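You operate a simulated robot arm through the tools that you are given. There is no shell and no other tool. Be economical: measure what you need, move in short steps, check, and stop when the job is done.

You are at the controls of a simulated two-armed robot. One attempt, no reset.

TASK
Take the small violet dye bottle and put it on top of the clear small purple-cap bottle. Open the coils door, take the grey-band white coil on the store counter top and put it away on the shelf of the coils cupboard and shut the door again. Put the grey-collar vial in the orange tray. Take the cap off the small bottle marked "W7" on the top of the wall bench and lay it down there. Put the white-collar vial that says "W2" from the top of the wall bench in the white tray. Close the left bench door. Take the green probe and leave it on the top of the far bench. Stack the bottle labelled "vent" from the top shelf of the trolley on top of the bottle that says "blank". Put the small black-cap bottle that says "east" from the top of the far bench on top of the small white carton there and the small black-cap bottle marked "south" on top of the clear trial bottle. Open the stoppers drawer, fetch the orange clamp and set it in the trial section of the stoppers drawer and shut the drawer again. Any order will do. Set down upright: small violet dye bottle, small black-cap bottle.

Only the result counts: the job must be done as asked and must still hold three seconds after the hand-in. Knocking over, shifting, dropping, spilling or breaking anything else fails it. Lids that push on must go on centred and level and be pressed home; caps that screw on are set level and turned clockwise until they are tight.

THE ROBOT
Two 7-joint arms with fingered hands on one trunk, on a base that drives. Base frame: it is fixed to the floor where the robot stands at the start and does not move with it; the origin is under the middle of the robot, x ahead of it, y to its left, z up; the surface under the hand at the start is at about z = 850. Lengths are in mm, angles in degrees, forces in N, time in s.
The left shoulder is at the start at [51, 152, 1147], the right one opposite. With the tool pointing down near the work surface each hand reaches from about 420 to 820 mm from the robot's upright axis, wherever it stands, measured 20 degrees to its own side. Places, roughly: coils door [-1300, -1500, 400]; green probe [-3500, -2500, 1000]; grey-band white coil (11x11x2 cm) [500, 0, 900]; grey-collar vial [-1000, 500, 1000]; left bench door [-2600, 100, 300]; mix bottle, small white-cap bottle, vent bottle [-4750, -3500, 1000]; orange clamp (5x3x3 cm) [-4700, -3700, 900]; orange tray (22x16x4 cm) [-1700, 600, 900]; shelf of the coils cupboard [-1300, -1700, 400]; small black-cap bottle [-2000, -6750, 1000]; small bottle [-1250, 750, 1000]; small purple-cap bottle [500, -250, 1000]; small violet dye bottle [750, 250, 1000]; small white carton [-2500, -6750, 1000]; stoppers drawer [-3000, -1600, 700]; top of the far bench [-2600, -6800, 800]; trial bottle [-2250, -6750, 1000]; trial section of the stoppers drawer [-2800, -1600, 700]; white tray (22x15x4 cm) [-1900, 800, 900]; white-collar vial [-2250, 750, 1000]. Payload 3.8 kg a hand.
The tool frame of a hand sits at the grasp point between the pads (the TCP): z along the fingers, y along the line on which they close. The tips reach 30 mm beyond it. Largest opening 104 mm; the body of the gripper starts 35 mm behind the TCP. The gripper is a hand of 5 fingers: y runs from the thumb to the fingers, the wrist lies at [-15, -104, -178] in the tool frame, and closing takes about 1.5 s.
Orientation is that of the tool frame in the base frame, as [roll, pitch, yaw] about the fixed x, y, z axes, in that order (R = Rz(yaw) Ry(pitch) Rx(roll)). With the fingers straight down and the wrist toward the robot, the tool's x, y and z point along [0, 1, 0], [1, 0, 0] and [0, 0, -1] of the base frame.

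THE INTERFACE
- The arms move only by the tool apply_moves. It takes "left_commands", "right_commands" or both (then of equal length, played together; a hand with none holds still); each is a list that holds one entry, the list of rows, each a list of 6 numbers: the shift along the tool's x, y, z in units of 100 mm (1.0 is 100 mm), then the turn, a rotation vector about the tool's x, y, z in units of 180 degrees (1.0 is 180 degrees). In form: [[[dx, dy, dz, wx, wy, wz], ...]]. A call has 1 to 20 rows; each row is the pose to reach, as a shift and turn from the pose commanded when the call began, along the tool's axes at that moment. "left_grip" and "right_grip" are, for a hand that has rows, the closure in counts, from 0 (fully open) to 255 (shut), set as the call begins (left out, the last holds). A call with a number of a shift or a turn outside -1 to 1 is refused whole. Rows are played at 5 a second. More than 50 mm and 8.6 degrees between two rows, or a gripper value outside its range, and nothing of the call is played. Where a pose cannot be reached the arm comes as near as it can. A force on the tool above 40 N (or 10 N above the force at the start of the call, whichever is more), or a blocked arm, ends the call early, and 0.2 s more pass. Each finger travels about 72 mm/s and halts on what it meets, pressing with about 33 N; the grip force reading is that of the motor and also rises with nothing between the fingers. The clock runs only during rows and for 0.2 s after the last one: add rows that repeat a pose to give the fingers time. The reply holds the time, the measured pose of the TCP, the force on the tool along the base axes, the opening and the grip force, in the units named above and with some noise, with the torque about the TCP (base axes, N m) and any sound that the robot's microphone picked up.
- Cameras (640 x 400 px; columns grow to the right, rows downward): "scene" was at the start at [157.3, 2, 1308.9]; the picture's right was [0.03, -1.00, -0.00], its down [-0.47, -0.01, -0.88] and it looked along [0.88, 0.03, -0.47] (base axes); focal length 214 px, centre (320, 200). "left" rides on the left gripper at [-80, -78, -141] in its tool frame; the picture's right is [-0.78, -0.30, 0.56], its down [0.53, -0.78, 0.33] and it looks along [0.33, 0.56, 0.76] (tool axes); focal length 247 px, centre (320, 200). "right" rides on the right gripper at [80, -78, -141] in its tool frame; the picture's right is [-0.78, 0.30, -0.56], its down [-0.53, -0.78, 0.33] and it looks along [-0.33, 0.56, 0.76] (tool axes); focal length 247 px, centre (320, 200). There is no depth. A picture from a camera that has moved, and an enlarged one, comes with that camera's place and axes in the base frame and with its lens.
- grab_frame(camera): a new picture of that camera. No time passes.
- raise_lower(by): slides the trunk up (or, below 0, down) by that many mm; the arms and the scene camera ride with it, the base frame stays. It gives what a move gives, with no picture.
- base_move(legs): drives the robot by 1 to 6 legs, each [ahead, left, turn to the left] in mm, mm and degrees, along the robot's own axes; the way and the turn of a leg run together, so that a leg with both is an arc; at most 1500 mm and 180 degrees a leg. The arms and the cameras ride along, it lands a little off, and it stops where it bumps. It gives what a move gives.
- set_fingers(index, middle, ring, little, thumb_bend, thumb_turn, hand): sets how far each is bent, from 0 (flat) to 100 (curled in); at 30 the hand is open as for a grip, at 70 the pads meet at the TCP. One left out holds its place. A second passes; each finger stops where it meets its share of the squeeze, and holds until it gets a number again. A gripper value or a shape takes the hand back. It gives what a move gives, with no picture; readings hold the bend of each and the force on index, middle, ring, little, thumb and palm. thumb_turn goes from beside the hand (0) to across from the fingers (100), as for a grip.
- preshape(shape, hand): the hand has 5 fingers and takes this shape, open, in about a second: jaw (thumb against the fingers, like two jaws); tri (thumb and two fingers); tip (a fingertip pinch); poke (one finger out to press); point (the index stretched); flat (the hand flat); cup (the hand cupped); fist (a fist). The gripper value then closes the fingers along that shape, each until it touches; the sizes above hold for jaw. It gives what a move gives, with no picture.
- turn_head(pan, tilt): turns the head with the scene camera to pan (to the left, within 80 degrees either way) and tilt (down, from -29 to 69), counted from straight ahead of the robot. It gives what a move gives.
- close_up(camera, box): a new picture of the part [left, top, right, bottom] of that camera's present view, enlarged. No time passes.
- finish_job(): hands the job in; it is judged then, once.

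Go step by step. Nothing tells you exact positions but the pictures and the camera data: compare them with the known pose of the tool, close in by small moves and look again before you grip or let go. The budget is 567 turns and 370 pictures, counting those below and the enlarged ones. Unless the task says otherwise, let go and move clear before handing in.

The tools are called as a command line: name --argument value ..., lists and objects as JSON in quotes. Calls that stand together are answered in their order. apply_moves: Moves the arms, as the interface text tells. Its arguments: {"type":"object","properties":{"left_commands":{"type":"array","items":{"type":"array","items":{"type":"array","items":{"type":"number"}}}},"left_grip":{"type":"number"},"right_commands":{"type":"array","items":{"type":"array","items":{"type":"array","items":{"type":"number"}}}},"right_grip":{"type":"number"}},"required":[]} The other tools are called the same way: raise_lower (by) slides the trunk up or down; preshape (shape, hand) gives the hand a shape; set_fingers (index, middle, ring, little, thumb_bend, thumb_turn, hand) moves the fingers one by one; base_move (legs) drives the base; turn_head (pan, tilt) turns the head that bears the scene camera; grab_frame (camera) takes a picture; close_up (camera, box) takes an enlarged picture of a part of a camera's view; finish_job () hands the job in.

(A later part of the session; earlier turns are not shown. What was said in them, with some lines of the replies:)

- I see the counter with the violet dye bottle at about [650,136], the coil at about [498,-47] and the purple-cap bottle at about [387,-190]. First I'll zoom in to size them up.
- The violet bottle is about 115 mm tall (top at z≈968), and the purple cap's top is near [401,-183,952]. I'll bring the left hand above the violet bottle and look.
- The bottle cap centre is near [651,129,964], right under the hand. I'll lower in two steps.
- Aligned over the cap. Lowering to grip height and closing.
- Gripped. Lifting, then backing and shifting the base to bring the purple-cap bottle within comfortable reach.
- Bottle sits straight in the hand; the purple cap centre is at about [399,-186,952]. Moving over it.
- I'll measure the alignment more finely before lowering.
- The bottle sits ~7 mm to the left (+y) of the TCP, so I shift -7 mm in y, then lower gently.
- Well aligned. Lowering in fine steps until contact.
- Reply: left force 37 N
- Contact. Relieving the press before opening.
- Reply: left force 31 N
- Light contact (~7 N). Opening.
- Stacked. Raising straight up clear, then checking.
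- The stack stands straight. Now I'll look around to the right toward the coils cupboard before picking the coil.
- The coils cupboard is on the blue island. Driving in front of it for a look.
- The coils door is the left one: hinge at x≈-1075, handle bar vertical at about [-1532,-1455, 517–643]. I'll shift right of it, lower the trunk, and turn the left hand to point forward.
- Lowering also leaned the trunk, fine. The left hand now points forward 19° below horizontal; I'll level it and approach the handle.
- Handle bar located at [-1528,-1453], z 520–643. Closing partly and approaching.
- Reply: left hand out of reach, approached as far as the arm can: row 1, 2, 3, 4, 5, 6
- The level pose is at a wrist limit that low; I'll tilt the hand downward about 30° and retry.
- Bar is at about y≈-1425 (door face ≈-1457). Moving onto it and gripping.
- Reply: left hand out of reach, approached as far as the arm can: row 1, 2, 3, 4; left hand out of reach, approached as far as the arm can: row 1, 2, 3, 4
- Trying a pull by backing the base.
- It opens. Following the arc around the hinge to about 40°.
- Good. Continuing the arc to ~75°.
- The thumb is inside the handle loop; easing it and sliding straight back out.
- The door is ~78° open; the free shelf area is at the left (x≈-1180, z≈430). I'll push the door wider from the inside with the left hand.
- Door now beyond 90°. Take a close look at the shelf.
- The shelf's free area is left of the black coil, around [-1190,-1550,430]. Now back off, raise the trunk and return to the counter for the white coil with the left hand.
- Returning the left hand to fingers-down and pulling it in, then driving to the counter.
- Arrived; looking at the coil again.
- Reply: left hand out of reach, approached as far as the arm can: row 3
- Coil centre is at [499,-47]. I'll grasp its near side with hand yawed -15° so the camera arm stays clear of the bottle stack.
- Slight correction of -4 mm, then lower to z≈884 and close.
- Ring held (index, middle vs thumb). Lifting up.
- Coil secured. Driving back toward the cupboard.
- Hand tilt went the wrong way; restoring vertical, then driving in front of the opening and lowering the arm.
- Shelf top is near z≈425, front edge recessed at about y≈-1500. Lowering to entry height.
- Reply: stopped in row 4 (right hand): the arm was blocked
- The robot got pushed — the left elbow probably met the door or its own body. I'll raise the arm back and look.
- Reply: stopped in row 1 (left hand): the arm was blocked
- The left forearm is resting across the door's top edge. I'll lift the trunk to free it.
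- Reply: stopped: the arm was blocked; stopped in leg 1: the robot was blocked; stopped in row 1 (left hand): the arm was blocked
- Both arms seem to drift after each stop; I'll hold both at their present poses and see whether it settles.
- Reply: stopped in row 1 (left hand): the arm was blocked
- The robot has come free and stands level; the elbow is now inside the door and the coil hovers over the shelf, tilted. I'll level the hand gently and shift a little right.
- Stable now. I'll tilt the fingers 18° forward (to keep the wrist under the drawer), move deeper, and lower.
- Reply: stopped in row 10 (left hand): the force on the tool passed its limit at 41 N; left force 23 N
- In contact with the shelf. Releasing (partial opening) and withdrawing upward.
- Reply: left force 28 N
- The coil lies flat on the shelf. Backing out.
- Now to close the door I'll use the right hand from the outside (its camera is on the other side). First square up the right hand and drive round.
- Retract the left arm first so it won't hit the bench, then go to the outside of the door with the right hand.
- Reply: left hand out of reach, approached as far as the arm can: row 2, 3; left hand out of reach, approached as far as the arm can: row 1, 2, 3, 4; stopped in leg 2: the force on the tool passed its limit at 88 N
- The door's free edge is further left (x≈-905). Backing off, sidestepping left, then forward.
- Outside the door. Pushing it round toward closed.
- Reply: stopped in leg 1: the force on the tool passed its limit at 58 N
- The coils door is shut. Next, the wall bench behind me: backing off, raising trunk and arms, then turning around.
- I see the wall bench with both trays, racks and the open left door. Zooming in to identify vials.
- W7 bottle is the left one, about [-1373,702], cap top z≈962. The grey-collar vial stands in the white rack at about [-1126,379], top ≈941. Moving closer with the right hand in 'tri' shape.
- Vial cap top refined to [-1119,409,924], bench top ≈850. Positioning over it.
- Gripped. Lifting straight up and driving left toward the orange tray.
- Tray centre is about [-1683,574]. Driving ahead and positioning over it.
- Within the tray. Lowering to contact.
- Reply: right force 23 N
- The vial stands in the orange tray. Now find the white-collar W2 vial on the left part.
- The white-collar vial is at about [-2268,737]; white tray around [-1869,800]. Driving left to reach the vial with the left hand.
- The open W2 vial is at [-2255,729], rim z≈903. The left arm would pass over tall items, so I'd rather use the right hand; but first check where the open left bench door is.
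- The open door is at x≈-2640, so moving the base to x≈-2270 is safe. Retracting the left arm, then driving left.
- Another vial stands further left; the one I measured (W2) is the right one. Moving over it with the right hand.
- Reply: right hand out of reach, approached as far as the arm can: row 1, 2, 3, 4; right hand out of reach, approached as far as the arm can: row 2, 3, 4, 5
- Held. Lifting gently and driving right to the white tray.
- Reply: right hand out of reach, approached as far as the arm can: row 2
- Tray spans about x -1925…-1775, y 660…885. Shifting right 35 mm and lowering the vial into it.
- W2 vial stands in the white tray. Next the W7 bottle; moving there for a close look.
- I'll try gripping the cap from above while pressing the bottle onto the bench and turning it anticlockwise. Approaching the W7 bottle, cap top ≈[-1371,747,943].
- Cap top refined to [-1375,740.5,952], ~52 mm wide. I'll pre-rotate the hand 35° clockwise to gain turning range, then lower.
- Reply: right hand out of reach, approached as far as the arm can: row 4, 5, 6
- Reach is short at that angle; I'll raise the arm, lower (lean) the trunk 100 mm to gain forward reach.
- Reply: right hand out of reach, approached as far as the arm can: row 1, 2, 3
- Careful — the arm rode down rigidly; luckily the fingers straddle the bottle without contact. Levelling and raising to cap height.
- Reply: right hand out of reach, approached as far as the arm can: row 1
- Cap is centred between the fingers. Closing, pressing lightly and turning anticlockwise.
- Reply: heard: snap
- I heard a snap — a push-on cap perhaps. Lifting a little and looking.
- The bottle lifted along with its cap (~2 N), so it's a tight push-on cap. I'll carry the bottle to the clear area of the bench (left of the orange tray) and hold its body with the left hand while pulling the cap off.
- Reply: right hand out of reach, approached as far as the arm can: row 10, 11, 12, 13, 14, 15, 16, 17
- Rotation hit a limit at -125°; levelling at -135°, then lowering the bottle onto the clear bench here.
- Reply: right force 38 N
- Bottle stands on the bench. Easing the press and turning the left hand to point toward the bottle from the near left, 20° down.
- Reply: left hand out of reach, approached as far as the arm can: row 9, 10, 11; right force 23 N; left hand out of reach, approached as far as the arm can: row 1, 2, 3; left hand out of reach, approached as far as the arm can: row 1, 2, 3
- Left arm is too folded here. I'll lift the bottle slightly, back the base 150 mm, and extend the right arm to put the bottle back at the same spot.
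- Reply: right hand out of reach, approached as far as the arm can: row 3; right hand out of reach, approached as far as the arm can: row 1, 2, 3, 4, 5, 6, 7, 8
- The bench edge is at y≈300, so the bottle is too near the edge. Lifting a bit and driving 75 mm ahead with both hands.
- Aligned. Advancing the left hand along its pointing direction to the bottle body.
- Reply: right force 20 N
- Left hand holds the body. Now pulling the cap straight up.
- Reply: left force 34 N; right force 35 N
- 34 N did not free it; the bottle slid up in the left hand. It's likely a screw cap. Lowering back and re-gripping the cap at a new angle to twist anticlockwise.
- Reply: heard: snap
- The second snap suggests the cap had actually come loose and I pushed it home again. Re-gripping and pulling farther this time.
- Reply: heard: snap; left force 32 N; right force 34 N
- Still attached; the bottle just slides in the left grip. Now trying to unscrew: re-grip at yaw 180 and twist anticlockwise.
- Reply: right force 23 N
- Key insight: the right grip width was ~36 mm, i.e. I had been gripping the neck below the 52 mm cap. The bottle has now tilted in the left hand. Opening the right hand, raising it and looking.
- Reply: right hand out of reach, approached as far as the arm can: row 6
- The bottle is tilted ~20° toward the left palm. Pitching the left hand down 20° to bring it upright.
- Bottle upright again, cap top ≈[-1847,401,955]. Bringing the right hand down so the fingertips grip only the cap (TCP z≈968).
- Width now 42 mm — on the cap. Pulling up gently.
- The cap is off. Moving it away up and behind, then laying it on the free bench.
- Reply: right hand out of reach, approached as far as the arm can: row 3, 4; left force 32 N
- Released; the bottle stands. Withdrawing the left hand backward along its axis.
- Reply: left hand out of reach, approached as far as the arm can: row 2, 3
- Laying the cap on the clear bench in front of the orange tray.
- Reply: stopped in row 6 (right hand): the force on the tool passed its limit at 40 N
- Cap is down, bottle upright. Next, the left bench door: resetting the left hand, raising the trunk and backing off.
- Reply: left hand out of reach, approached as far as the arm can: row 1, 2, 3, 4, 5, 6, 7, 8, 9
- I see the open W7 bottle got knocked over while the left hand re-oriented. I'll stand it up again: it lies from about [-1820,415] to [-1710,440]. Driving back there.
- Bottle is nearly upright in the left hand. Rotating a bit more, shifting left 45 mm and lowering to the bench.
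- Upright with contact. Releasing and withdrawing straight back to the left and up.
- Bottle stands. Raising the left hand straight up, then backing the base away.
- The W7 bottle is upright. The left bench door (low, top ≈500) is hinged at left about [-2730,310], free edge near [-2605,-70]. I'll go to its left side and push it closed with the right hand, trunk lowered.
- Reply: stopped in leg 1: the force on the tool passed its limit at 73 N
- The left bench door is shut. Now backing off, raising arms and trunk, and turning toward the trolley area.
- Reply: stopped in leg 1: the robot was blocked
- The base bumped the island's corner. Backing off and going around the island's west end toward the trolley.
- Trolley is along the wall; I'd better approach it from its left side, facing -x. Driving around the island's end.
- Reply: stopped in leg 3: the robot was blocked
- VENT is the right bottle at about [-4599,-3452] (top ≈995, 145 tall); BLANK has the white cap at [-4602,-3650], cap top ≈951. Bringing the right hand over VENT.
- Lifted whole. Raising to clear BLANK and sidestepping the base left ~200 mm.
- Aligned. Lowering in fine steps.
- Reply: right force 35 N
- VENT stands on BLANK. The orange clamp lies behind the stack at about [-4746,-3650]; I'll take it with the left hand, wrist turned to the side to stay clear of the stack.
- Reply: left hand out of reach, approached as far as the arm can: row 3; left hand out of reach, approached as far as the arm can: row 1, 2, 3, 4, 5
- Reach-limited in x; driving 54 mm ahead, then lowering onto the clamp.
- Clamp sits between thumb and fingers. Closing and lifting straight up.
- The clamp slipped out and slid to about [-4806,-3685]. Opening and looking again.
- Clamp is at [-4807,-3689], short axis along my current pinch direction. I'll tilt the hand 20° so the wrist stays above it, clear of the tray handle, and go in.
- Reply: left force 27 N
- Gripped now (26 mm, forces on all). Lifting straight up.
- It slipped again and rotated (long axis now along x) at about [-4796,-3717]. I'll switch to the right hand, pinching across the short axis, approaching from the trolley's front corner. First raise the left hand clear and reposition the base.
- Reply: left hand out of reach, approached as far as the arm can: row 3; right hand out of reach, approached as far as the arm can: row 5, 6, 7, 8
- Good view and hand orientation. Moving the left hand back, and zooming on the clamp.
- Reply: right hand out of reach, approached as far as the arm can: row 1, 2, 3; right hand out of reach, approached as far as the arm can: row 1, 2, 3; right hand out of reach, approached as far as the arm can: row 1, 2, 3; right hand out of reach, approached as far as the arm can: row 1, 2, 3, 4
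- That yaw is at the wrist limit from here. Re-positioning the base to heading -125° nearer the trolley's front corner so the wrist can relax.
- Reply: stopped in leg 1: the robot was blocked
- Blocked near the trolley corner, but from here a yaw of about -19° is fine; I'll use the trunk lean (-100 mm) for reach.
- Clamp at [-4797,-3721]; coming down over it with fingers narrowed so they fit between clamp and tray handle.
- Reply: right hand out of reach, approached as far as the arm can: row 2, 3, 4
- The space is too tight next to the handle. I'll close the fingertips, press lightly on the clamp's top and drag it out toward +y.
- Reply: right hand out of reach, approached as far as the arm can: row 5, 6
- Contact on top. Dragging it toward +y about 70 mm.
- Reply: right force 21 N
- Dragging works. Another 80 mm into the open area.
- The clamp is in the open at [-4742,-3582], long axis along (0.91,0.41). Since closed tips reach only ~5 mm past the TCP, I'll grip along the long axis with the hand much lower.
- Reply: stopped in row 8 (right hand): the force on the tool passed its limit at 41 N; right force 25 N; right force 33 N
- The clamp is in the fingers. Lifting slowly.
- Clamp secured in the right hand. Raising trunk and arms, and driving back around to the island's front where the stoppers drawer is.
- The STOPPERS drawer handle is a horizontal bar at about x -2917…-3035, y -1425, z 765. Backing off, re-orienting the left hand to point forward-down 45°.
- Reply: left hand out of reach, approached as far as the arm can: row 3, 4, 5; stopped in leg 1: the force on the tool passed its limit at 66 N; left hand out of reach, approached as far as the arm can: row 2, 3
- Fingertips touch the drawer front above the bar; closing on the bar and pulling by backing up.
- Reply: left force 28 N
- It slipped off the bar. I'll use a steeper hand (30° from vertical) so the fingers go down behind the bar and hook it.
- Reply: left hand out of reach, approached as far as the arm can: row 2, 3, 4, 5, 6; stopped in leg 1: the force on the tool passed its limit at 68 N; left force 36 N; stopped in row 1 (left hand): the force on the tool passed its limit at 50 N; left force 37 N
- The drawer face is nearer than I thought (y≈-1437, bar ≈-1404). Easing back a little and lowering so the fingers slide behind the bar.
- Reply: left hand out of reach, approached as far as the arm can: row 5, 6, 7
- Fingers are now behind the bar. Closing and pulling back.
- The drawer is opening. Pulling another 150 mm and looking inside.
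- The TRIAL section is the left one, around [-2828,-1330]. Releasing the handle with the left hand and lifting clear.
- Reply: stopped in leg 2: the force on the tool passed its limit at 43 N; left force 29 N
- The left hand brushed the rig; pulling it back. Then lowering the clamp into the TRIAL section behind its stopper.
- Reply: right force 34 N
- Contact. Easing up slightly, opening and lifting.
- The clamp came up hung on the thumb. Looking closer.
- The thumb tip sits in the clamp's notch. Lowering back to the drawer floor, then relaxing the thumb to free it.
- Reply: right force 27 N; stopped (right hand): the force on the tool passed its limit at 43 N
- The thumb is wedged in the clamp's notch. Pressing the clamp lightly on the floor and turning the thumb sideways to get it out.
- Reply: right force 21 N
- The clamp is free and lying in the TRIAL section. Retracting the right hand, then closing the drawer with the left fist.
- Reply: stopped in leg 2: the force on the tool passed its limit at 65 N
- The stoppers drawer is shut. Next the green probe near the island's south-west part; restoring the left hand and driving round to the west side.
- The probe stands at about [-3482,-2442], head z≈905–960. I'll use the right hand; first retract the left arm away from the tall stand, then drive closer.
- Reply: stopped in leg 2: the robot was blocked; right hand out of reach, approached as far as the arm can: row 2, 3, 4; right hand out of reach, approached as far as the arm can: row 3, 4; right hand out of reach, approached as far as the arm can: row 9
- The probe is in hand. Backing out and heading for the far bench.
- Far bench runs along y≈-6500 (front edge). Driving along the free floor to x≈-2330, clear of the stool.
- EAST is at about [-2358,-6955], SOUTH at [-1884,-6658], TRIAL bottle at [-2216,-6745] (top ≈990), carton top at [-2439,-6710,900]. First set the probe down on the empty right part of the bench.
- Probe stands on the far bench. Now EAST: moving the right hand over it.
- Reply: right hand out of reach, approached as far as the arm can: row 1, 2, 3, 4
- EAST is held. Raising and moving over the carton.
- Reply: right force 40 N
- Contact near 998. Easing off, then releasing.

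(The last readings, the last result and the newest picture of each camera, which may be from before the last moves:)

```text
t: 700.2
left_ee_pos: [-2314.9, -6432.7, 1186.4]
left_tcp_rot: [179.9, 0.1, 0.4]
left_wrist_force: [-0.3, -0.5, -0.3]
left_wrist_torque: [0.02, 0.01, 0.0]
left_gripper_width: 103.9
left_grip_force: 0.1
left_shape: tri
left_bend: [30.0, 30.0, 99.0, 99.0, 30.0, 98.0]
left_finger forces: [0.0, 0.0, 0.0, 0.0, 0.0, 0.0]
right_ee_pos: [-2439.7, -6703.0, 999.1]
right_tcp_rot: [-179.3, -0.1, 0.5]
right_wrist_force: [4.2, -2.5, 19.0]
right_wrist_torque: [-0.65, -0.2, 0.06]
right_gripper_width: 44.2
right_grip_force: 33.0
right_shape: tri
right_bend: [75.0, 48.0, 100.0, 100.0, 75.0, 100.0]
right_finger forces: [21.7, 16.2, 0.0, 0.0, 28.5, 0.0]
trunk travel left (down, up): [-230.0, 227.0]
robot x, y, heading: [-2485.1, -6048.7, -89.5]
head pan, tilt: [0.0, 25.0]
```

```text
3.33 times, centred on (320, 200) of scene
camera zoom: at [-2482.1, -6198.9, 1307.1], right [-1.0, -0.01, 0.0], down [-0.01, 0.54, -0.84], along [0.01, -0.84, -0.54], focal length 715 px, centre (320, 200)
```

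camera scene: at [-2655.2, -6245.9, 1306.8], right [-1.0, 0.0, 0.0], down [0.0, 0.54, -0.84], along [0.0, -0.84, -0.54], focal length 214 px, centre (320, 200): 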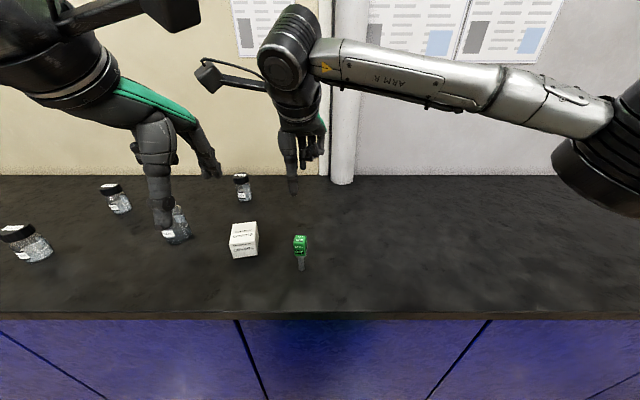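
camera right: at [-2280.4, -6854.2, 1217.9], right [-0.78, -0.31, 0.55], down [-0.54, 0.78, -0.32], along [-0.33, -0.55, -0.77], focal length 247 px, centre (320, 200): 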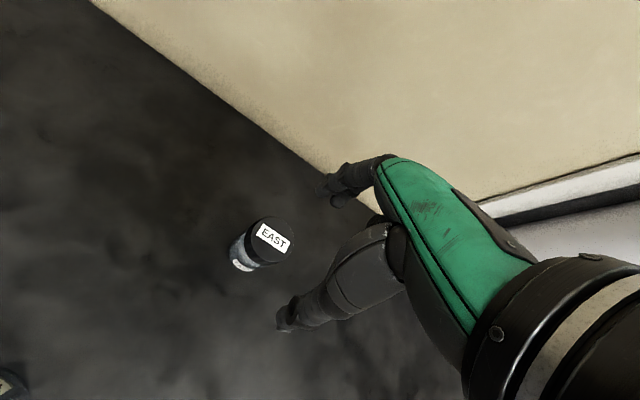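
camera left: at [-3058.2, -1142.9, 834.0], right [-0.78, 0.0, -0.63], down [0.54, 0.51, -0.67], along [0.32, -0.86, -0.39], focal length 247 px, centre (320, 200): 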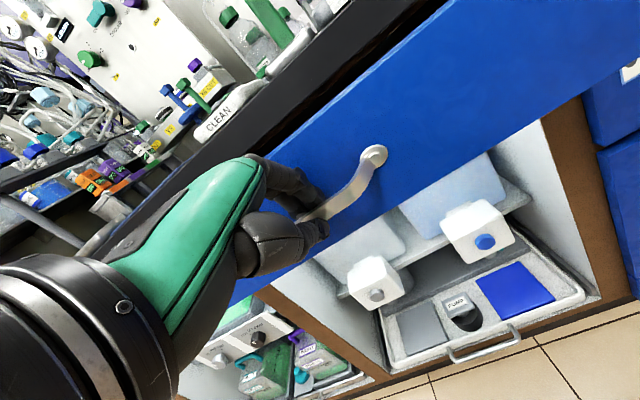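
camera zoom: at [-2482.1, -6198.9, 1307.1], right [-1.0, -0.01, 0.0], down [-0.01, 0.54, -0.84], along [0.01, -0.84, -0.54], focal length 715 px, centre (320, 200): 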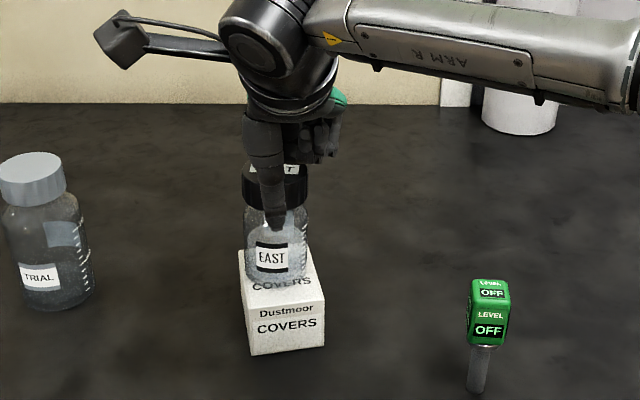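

apply_moves --right_commands '[[[0, 0, -0.03, 0, 0, 0], [0, 0, -0.04, 0, 0, 0], [0, 0, -0.04, 0, 0, 0]]]'

apply_moves --right_commands '[[[0, 0, 0, 0, 0, 0], [0, 0, 0, 0, 0, 0], [0, 0, 0, 0, 0, 0], [0, 0, 0, 0, 0, 0], [0, 0, 0, 0, 0, 0], [0, 0, -0.15, 0, 0, 0], [0, 0, -0.35, 0, 0, 0], [0, 0, -0.7, 0, 0, 0], [0, 0, -1.0, 0, 0, 0]]]' --right_grip 20

apply_moves --right_commands '[[[0, 0, -0.3, 0, 0, 0], [0, 0, -0.6, 0, 0, 0]]]'

grab_frame --camera "scene"

```text
t: 701.0
left_ee_pos: [-2315.6, -6434.7, 1185.8]
left_tcp_rot: [179.9, 0.1, 0.4]
left_wrist_force: [-0.4, 1.1, 0.8]
left_wrist_torque: [0.0, 0.03, 0.0]
left_gripper_width: 103.7
left_grip_force: 0.0
left_shape: tri
left_bend: [30.0, 30.0, 99.0, 99.0, 30.0, 98.0]
left_finger forces: [0.0, 0.0, 0.0, 0.1, 0.1, 0.0]
right_ee_pos: [-2439.6, -6704.3, 1000.2]
right_tcp_rot: [-179.1, 0.0, 0.5]
right_wrist_force: [1.2, -1.7, 4.2]
right_wrist_torque: [-0.29, -0.01, -0.03]
right_gripper_width: 43.3
right_grip_force: 33.2
right_shape: tri
right_bend: [75.0, 48.0, 100.0, 100.0, 75.0, 100.0]
right_finger forces: [17.3, 14.8, 0.0, 0.0, 27.9, 0.1]
trunk travel left (down, up): [-230.0, 227.0]
robot x, y, heading: [-2486.6, -6046.2, -89.2]
head pan, tilt: [0.0, 25.0]
```

```text
t: 703.0
left_ee_pos: [-2314.7, -6432.6, 1185.3]
left_tcp_rot: [180.0, 0.1, 0.4]
left_wrist_force: [0.1, 0.3, 0.2]
left_wrist_torque: [0.0, 0.01, -0.03]
left_gripper_width: 103.8
left_grip_force: 0.0
left_shape: tri
left_bend: [30.0, 30.0, 99.0, 99.0, 30.0, 98.0]
left_finger forces: [0.0, 0.0, 0.0, 0.1, 0.0, 0.1]
right_ee_pos: [-2439.0, -6706.2, 1104.5]
right_tcp_rot: [-179.1, -0.1, 0.4]
right_wrist_force: [0.3, 0.0, 0.6]
right_wrist_torque: [0.01, 0.01, -0.01]
right_gripper_width: 95.7
right_grip_force: 0.0
right_shape: tri
right_bend: [30.0, 31.0, 99.0, 99.0, 31.0, 98.0]
right_finger forces: [0.0, 0.0, 0.0, 0.0, 0.0, 0.1]
trunk travel left (down, up): [-230.0, 227.0]
robot x, y, heading: [-2483.0, -6046.4, -89.1]
head pan, tilt: [0.0, 25.0]
```

```text
t: 703.6
left_ee_pos: [-2315.7, -6434.0, 1184.0]
left_tcp_rot: [179.9, 0.1, 0.4]
left_wrist_force: [-0.4, 0.7, 0.2]
left_wrist_torque: [0.02, -0.01, 0.01]
left_gripper_width: 103.7
left_grip_force: 0.0
left_shape: tri
left_bend: [30.0, 30.0, 99.0, 99.0, 30.0, 98.0]
left_finger forces: [0.0, 0.0, 0.0, 0.0, 0.0, 0.0]
right_ee_pos: [-2439.3, -6707.8, 1165.2]
right_tcp_rot: [-179.2, 0.0, 0.6]
right_wrist_force: [0.6, -0.4, 0.1]
right_wrist_torque: [0.0, -0.03, 0.01]
right_gripper_width: 95.7
right_grip_force: 0.1
right_shape: tri
right_bend: [30.0, 31.0, 99.0, 99.0, 31.0, 98.0]
right_finger forces: [0.0, 0.0, 0.1, 0.0, 0.1, 0.0]
trunk travel left (down, up): [-230.0, 227.0]
robot x, y, heading: [-2481.3, -6046.1, -89.2]
head pan, tilt: [0.0, 25.0]
```

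```text
47 pictures are left
camera scene: at [-2482.2, -6200.6, 1306.9], right [-1.0, -0.01, 0.0], down [-0.01, 0.54, -0.84], along [0.01, -0.84, -0.54], focal length 214 px, centre (320, 200)
```

scene: 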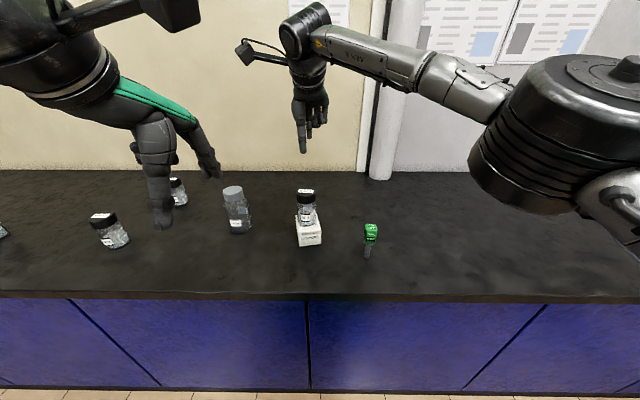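

EAST stands on the carton. Now SOUTH at about [-1883,-6660].

base_move --legs '[[-40, 0, 0], [0, 556, 0]]'

apply_moves --right_commands '[[[0, 0, 0.3, 0, 0, 0], [0, 0, 0.6, 0, 0, 0], [0, 0, 0.9, 0, 0, 0]]]'

grab_frame --camera "right"

close_up --camera "scene" --box '[220, 120, 420, 280]'

```text
t: 707.3
left_ee_pos: [-1753.9, -6376.7, 1184.0]
left_tcp_rot: [179.9, 0.0, 1.8]
left_wrist_force: [-0.1, -0.4, -0.5]
left_wrist_torque: [0.01, -0.01, 0.01]
left_gripper_width: 104.0
left_grip_force: 0.0
left_shape: tri
left_bend: [30.0, 30.0, 99.0, 99.0, 30.0, 98.0]
left_finger forces: [0.0, 0.1, 0.1, 0.0, 0.0, 0.0]
right_ee_pos: [-1871.5, -6655.3, 1163.6]
right_tcp_rot: [-179.2, -0.2, 1.7]
right_wrist_force: [-0.2, -0.3, -0.5]
right_wrist_torque: [-0.01, 0.02, -0.03]
right_gripper_width: 96.0
right_grip_force: 0.1
right_shape: tri
right_bend: [30.0, 31.0, 99.0, 99.0, 31.0, 98.0]
right_finger forces: [0.1, 0.0, 0.1, 0.0, 0.1, 0.0]
trunk travel left (down, up): [-230.0, 227.0]
robot x, y, heading: [-1926.3, -5994.2, -88.0]
head pan, tilt: [0.0, 25.0]
```

```text
t: 708.1
left_ee_pos: [-1752.8, -6378.8, 1184.3]
left_tcp_rot: [179.9, 0.0, 1.7]
left_wrist_force: [0.7, -0.4, -0.3]
left_wrist_torque: [0.01, 0.03, 0.03]
left_gripper_width: 103.8
left_grip_force: 0.1
left_shape: tri
left_bend: [30.0, 30.0, 99.0, 99.0, 30.0, 98.0]
left_finger forces: [0.0, 0.0, 0.0, 0.1, 0.1, 0.0]
right_ee_pos: [-1870.5, -6654.0, 1073.2]
right_tcp_rot: [-179.3, -0.1, 1.8]
right_wrist_force: [0.2, -0.1, 0.2]
right_wrist_torque: [0.01, 0.03, 0.01]
right_gripper_width: 95.6
right_grip_force: 0.1
right_shape: tri
right_bend: [30.0, 31.0, 99.0, 99.0, 31.0, 98.0]
right_finger forces: [0.1, 0.0, 0.1, 0.0, 0.1, 0.1]
trunk travel left (down, up): [-230.0, 227.0]
robot x, y, heading: [-1930.8, -5990.9, -87.9]
head pan, tilt: [0.0, 25.0]
```

```text
46 pictures are left
camera right: at [-1792.6, -6574.0, 1216.7], right [-0.77, -0.33, 0.55], down [-0.56, 0.76, -0.32], along [-0.31, -0.56, -0.77], focal length 247 px, centre (320, 200)
```

right: 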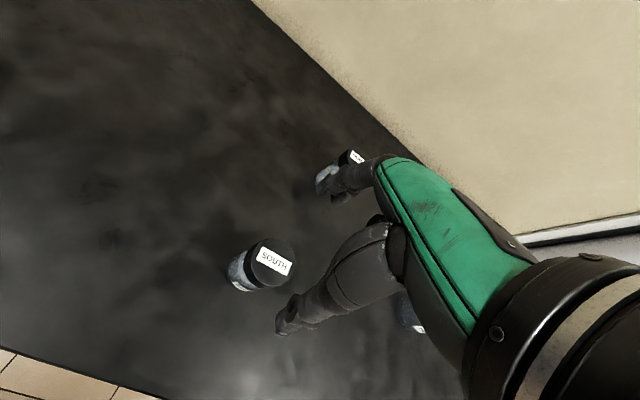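

```text
2.50 times, centred on (320, 200) of scene
camera zoom: at [-1925.6, -6149.0, 1306.7], right [-1.0, -0.04, 0.0], down [-0.02, 0.54, -0.84], along [0.03, -0.84, -0.54], focal length 536 px, centre (320, 200)
```

zoom: 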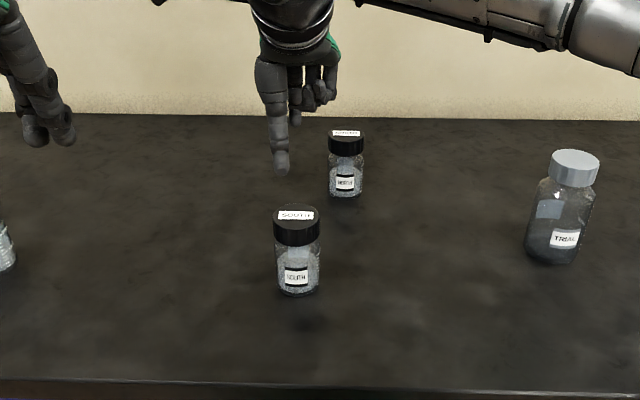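

apply_moves --right_commands '[[[-0.03, 0, 0.3, 0, 0, 0], [-0.065, 0.01, 0.6, 0, 0, 0], [-0.065, 0.01, 0.9, 0, 0, 0]]]'

apply_moves --right_commands '[[[0, 0, 0.2, 0, 0, 0], [0, 0, 0.35, 0, 0, 0], [0, 0, 0.35, 0, 0, 0]]]'

close_up --camera "right" --box '[180, 130, 420, 330]'

```text
t: 708.9
left_ee_pos: [-1753.1, -6379.1, 1184.4]
left_tcp_rot: [-180.0, 0.0, 1.7]
left_wrist_force: [0.0, 0.7, -0.4]
left_wrist_torque: [-0.02, 0.0, 0.01]
left_gripper_width: 103.9
left_grip_force: 0.1
left_shape: tri
left_bend: [30.0, 30.0, 99.0, 99.0, 30.0, 98.0]
left_finger forces: [0.1, 0.0, 0.0, 0.0, 0.1, 0.0]
right_ee_pos: [-1876.3, -6651.8, 983.4]
right_tcp_rot: [-179.1, -0.1, 1.9]
right_wrist_force: [-1.0, 0.0, -0.7]
right_wrist_torque: [0.03, 0.03, -0.02]
right_gripper_width: 96.0
right_grip_force: 0.1
right_shape: tri
right_bend: [30.0, 31.0, 99.0, 99.0, 31.0, 98.0]
right_finger forces: [0.1, 0.1, 0.1, 0.0, 0.0, 0.1]
trunk travel left (down, up): [-230.0, 227.0]
robot x, y, heading: [-1932.1, -5998.6, -87.9]
head pan, tilt: [0.0, 25.0]
```

```text
t: 709.7
left_ee_pos: [-1753.0, -6377.8, 1185.2]
left_tcp_rot: [179.9, 0.0, 1.7]
left_wrist_force: [-0.7, 0.9, -0.3]
left_wrist_torque: [0.0, 0.02, 0.02]
left_gripper_width: 104.0
left_grip_force: 0.0
left_shape: tri
left_bend: [30.0, 30.0, 99.0, 99.0, 30.0, 98.0]
left_finger forces: [0.0, 0.1, 0.0, 0.0, 0.0, 0.0]
right_ee_pos: [-1876.1, -6652.0, 948.3]
right_tcp_rot: [-179.2, -0.2, 1.8]
right_wrist_force: [0.8, 0.1, 0.1]
right_wrist_torque: [-0.01, -0.01, 0.0]
right_gripper_width: 95.8
right_grip_force: 0.0
right_shape: tri
right_bend: [30.0, 31.0, 99.0, 99.0, 31.0, 98.0]
right_finger forces: [0.0, 0.0, 0.1, 0.0, 0.0, 0.0]
trunk travel left (down, up): [-230.0, 227.0]
robot x, y, heading: [-1932.8, -5991.8, -88.1]
head pan, tilt: [0.0, 25.0]
```

```text
2.00 times, centred on (300, 230) of right
camera zoom: at [-1799.2, -6571.2, 1091.5], right [-0.77, -0.33, 0.55], down [-0.56, 0.76, -0.32], along [-0.31, -0.56, -0.77], focal length 494 px, centre (360, 140)
```

zoom: 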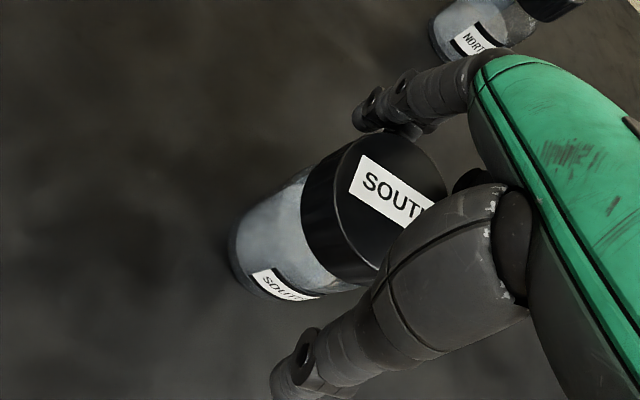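

apply_moves --right_commands '[[[0, 0.02, 0, 0, 0, 0], [0, 0.02, 0, 0, 0, 0], [0, 0.02, 0, 0, 0, 0], [0, 0.02, 0, 0, 0, 0], [0, 0.02, 0, 0, 0, 0], [0, 0.02, 0, 0, 0, 0], [0, 0.02, -0.15, 0, 0, 0], [0, 0.02, -0.4, 0, 0, 0], [0, 0.02, -0.8, 0, 0, 0]]]' --right_grip 255

apply_moves --right_commands '[[[0, 0, -0.3, 0, 0, 0], [0, 0, -0.6, 0, 0, 0], [0, 0, -1.0, 0, 0, 0]]]'

base_move --legs '[[0, -345, 0], [85, 0, 0]]'

close_up --camera "scene" --box '[220, 100, 400, 260]'

close_up --camera "right" --box '[140, 120, 400, 340]'

```text
t: 711.7
left_ee_pos: [-1752.2, -6377.9, 1184.4]
left_tcp_rot: [179.9, 0.0, 1.7]
left_wrist_force: [-0.5, -1.0, 0.4]
left_wrist_torque: [-0.01, -0.02, -0.02]
left_gripper_width: 104.0
left_grip_force: 0.1
left_shape: tri
left_bend: [30.0, 30.0, 99.0, 99.0, 30.0, 98.0]
left_finger forces: [0.0, 0.0, 0.1, 0.0, 0.1, 0.0]
right_ee_pos: [-1873.7, -6655.9, 1032.6]
right_tcp_rot: [-179.2, -0.2, 1.9]
right_wrist_force: [-0.1, -0.1, -1.6]
right_wrist_torque: [-0.02, -0.01, -0.01]
right_gripper_width: 42.7
right_grip_force: 32.9
right_shape: tri
right_bend: [74.0, 48.0, 100.0, 100.0, 73.0, 100.0]
right_finger forces: [15.0, 16.9, 0.0, 0.0, 26.7, 0.0]
trunk travel left (down, up): [-230.0, 227.0]
robot x, y, heading: [-1930.0, -5994.0, -87.9]
head pan, tilt: [0.0, 25.0]
```

```text
t: 712.5
left_ee_pos: [-1753.1, -6376.8, 1184.6]
left_tcp_rot: [180.0, 0.1, 1.7]
left_wrist_force: [-1.2, 0.2, -0.2]
left_wrist_torque: [-0.02, -0.01, -0.05]
left_gripper_width: 103.9
left_grip_force: 0.1
left_shape: tri
left_bend: [30.0, 30.0, 99.0, 99.0, 30.0, 98.0]
left_finger forces: [0.0, 0.0, 0.0, 0.0, 0.0, 0.1]
right_ee_pos: [-1873.5, -6658.0, 1128.5]
right_tcp_rot: [-179.2, -0.1, 1.8]
right_wrist_force: [0.2, -0.1, -1.3]
right_wrist_torque: [-0.02, 0.0, -0.03]
right_gripper_width: 42.4
right_grip_force: 33.0
right_shape: tri
right_bend: [74.0, 48.0, 100.0, 100.0, 73.0, 100.0]
right_finger forces: [15.3, 17.2, 0.0, 0.0, 26.5, 0.0]
trunk travel left (down, up): [-230.0, 227.0]
robot x, y, heading: [-1931.9, -5996.5, -88.0]
head pan, tilt: [0.0, 25.0]
```

```text
t: 715.4
left_ee_pos: [-2092.0, -6477.5, 1185.3]
left_tcp_rot: [179.9, 0.0, 1.5]
left_wrist_force: [0.6, 0.4, 0.4]
left_wrist_torque: [-0.02, 0.02, -0.01]
left_gripper_width: 103.8
left_grip_force: 0.1
left_shape: tri
left_bend: [30.0, 30.0, 99.0, 99.0, 30.0, 98.0]
left_finger forces: [0.1, 0.0, 0.1, 0.0, 0.0, 0.0]
right_ee_pos: [-2215.2, -6755.6, 1130.8]
right_tcp_rot: [-179.1, -0.2, 1.7]
right_wrist_force: [0.2, 0.6, -1.6]
right_wrist_torque: [0.02, -0.02, 0.0]
right_gripper_width: 42.8
right_grip_force: 33.4
right_shape: tri
right_bend: [74.0, 48.0, 100.0, 100.0, 73.0, 100.0]
right_finger forces: [15.3, 17.3, 0.0, 0.0, 26.5, 0.0]
trunk travel left (down, up): [-230.0, 227.0]
robot x, y, heading: [-2268.0, -6092.7, -88.3]
head pan, tilt: [0.0, 25.0]
```

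```text
2.50 times, centred on (310, 180) of scene
camera zoom: at [-2263.5, -6246.6, 1307.1], right [-1.0, -0.03, 0.0], down [-0.02, 0.54, -0.84], along [0.03, -0.84, -0.54], focal length 536 px, centre (345, 250)
```

zoom: 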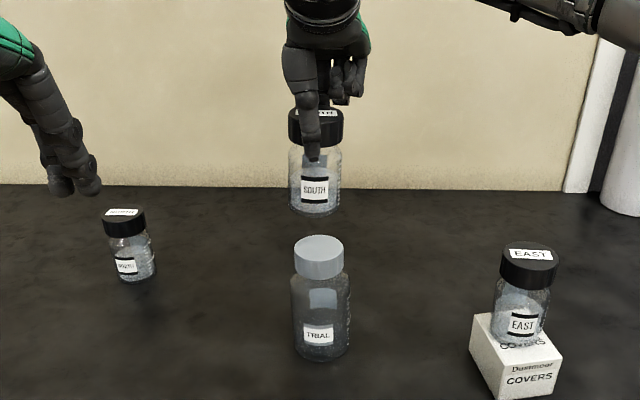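

```text
1.82 times, centred on (270, 230) of right
camera zoom: at [-2136.6, -6676.5, 1272.1], right [-0.77, -0.32, 0.55], down [-0.56, 0.77, -0.32], along [-0.32, -0.55, -0.77], focal length 449 px, centre (411, 146)
```

zoom: 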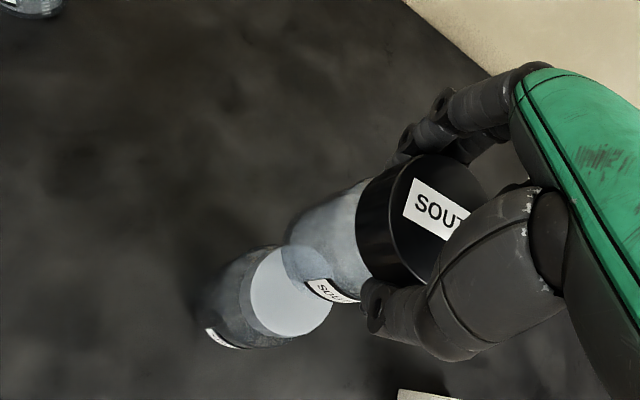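

apply_moves --right_commands '[[[-0.01, -0.1, 0.05, 0, 0, 0], [-0.02, -0.19, 0.15, 0, 0, 0], [-0.02, -0.19, 0.28, 0, 0, 0], [-0.02, -0.19, 0.3, 0, 0, 0]]]'

close_up --camera "scene" --box '[270, 120, 350, 240]'

close_up --camera "right" --box '[140, 120, 400, 340]'

```text
t: 716.4
left_ee_pos: [-2091.3, -6476.2, 1185.5]
left_tcp_rot: [179.8, 0.0, 1.5]
left_wrist_force: [0.6, 0.2, -0.3]
left_wrist_torque: [-0.05, -0.01, 0.02]
left_gripper_width: 104.1
left_grip_force: 0.0
left_shape: tri
left_bend: [30.0, 30.0, 99.0, 99.0, 30.0, 98.0]
left_finger forces: [0.0, 0.0, 0.0, 0.0, 0.1, 0.1]
right_ee_pos: [-2216.3, -6737.9, 1098.9]
right_tcp_rot: [-179.2, -0.2, 1.6]
right_wrist_force: [-0.3, -0.1, -2.3]
right_wrist_torque: [0.0, -0.02, -0.03]
right_gripper_width: 42.6
right_grip_force: 32.6
right_shape: tri
right_bend: [74.0, 48.0, 100.0, 100.0, 73.0, 100.0]
right_finger forces: [15.3, 17.4, 0.1, 0.0, 26.5, 0.0]
trunk travel left (down, up): [-230.0, 227.0]
robot x, y, heading: [-2270.1, -6092.8, -88.5]
head pan, tilt: [0.0, 25.0]
```

```text
3.33 times, centred on (310, 180) of scene
camera zoom: at [-2263.2, -6246.9, 1306.9], right [-1.0, -0.03, 0.0], down [-0.02, 0.54, -0.84], along [0.03, -0.84, -0.54], focal length 715 px, centre (353, 267)
```

zoom: 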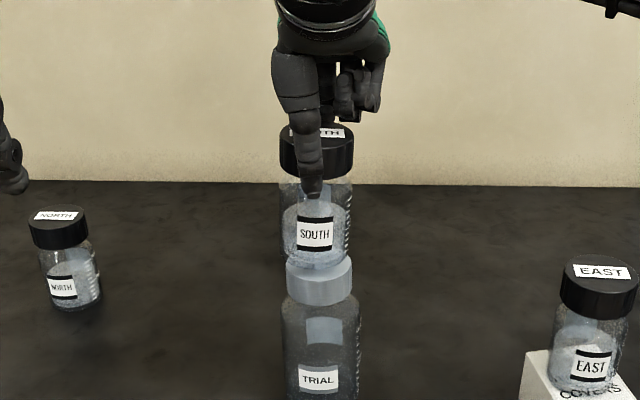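

```text
1.82 times, centred on (270, 230) of right
camera zoom: at [-2138.3, -6657.8, 1241.2], right [-0.77, -0.33, 0.55], down [-0.56, 0.77, -0.32], along [-0.32, -0.55, -0.77], focal length 449 px, centre (411, 146)
```

zoom: 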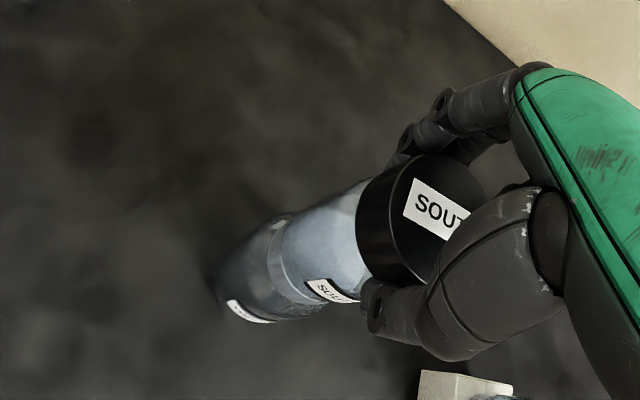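

Well aligned. Lowering to contact in fine steps.

apply_moves --right_commands '[[[0, 0, 0.03, 0, 0, 0], [0, 0, 0.05, 0, 0, 0], [0, 0, 0.07, 0, 0, 0], [0, 0, 0.085, 0, 0, 0], [0, 0, 0.1, 0, 0, 0]]]'

```text
t: 717.6
left_ee_pos: [-2091.1, -6476.3, 1185.8]
left_tcp_rot: [179.9, 0.0, 1.4]
left_wrist_force: [0.0, 0.1, -0.2]
left_wrist_torque: [0.0, 0.02, 0.01]
left_gripper_width: 103.8
left_grip_force: 0.0
left_shape: tri
left_bend: [30.0, 30.0, 99.0, 99.0, 30.0, 98.0]
left_finger forces: [0.0, 0.1, 0.1, 0.0, 0.1, 0.0]
right_ee_pos: [-2216.0, -6737.1, 1088.9]
right_tcp_rot: [-179.3, -0.2, 1.6]
right_wrist_force: [-0.2, -0.3, 3.4]
right_wrist_torque: [-0.04, 0.04, 0.02]
right_gripper_width: 42.7
right_grip_force: 32.6
right_shape: tri
right_bend: [74.0, 48.0, 100.0, 100.0, 73.0, 100.0]
right_finger forces: [16.1, 19.2, 0.0, 0.0, 26.2, 0.1]
trunk travel left (down, up): [-230.0, 227.0]
robot x, y, heading: [-2267.4, -6092.5, -88.1]
head pan, tilt: [0.0, 25.0]
```

Light contact (~5 N). Releasing and rising straight up.

apply_moves --right_commands '[[[0, 0, 0, 0, 0, 0], [0, 0, 0, 0, 0, 0], [0, 0, 0, 0, 0, 0], [0, 0, 0, 0, 0, 0], [0, 0, 0, 0, 0, 0], [0, 0, -0.15, 0, 0, 0], [0, 0, -0.35, 0, 0, 0], [0, 0, -0.7, 0, 0, 0], [0, 0, -1.0, 0, 0, 0]]]' --right_grip 10

close_up --camera "scene" --box '[220, 100, 420, 260]'

```text
t: 719.6
left_ee_pos: [-2091.1, -6475.9, 1185.7]
left_tcp_rot: [179.9, 0.1, 1.4]
left_wrist_force: [-0.6, -0.5, 0.0]
left_wrist_torque: [0.01, -0.04, 0.02]
left_gripper_width: 103.6
left_grip_force: 0.1
left_shape: tri
left_bend: [30.0, 30.0, 99.0, 99.0, 30.0, 98.0]
left_finger forces: [0.0, 0.0, 0.0, 0.0, 0.0, 0.1]
right_ee_pos: [-2218.2, -6735.3, 1188.8]
right_tcp_rot: [-179.1, -0.2, 1.6]
right_wrist_force: [-0.3, 0.0, 0.3]
right_wrist_torque: [-0.01, -0.01, 0.0]
right_gripper_width: 99.5
right_grip_force: 0.0
right_shape: tri
right_bend: [31.0, 31.0, 99.0, 99.0, 31.0, 98.0]
right_finger forces: [0.0, 0.0, 0.0, 0.0, 0.0, 0.0]
trunk travel left (down, up): [-230.0, 227.0]
robot x, y, heading: [-2263.4, -6089.2, -88.2]
head pan, tilt: [0.0, 25.0]
```

```text
2.50 times, centred on (320, 180) of scene
camera zoom: at [-2262.9, -6246.9, 1306.9], right [-1.0, -0.03, 0.0], down [-0.02, 0.54, -0.84], along [0.03, -0.84, -0.54], focal length 536 px, centre (320, 250)
```

zoom: 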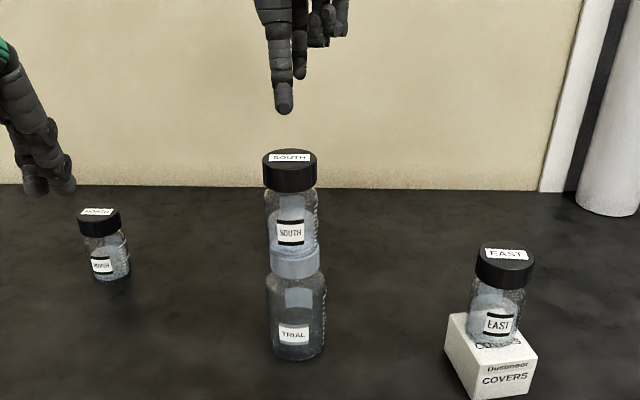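

SOUTH stands on TRIAL. Moving the hands clear and backing away from the bench.

base_move --legs '[[-350, 0, 0]]'

grab_frame --camera "scene"

```text
t: 721.9
left_ee_pos: [-2102.7, -6126.1, 1185.1]
left_tcp_rot: [180.0, 0.0, 1.6]
left_wrist_force: [-0.5, -0.2, -0.2]
left_wrist_torque: [-0.01, 0.03, 0.01]
left_gripper_width: 103.7
left_grip_force: 0.1
left_shape: tri
left_bend: [30.0, 30.0, 99.0, 99.0, 30.0, 98.0]
left_finger forces: [0.1, 0.0, 0.0, 0.0, 0.1, 0.0]
right_ee_pos: [-2227.3, -6387.1, 1187.6]
right_tcp_rot: [-179.2, -0.2, 1.8]
right_wrist_force: [-0.3, -0.2, -0.1]
right_wrist_torque: [0.0, -0.02, 0.03]
right_gripper_width: 99.6
right_grip_force: 0.0
right_shape: tri
right_bend: [31.0, 31.0, 99.0, 99.0, 31.0, 98.0]
right_finger forces: [0.0, 0.0, 0.1, 0.0, 0.0, 0.0]
trunk travel left (down, up): [-230.0, 227.0]
robot x, y, heading: [-2277.6, -5740.4, -88.0]
head pan, tilt: [0.0, 25.0]
```

```text
38 pictures are left
camera scene: at [-2274.2, -5896.5, 1306.6], right [-1.0, -0.03, 0.0], down [-0.02, 0.54, -0.84], along [0.03, -0.84, -0.54], focal length 214 px, centre (320, 200)
```

scene: 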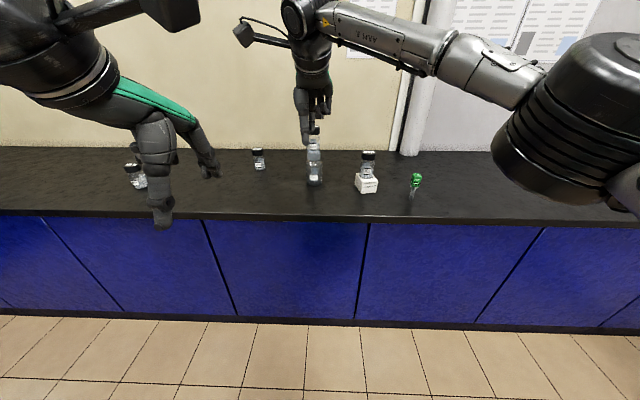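

Everything on the far bench is in place, both hands are empty and clear, and all the other jobs have been done, so I'm handing in.

finish_job

```text
The job is handed in.
```

I've handed the job in; every item was done, but I didn't go back to check the trolley, the island or the first counter before handing in.

- **First counter:** the violet dye bottle is stacked upright on the purple-cap bottle, and the white coil is in the coils cupboard with the door shut.
- **Wall bench:** the grey-collar vial is in the orange tray and the W2 vial is in the white tray. The W7 cap is off and lying on the bench, and the left bench door is closed.
- **Trolley:** "vent" is stacked on "blank".
- **Stoppers drawer:** the orange clamp is in the trial section and the drawer is shut.
- **Far bench:** the green probe is standing there, "east" is upright on the white carton and "south" is upright on the trial bottle.

Some things went less cleanly than planned:

- **W7 bottle:** I knocked it over after taking its cap off, then stood it up again. It now stands on the wall bench to the left of the orange tray, not where it started.
- **Orange clamp:** it slipped out of the hand several times on the trolley. I pressed on it and dragged it clear of the tray to pick it up.
- **Bumps:** the robot touched the island, the trolley corner and some equipment on the island (up to about 43 N). I saw nothing fall in the pictures after each one.
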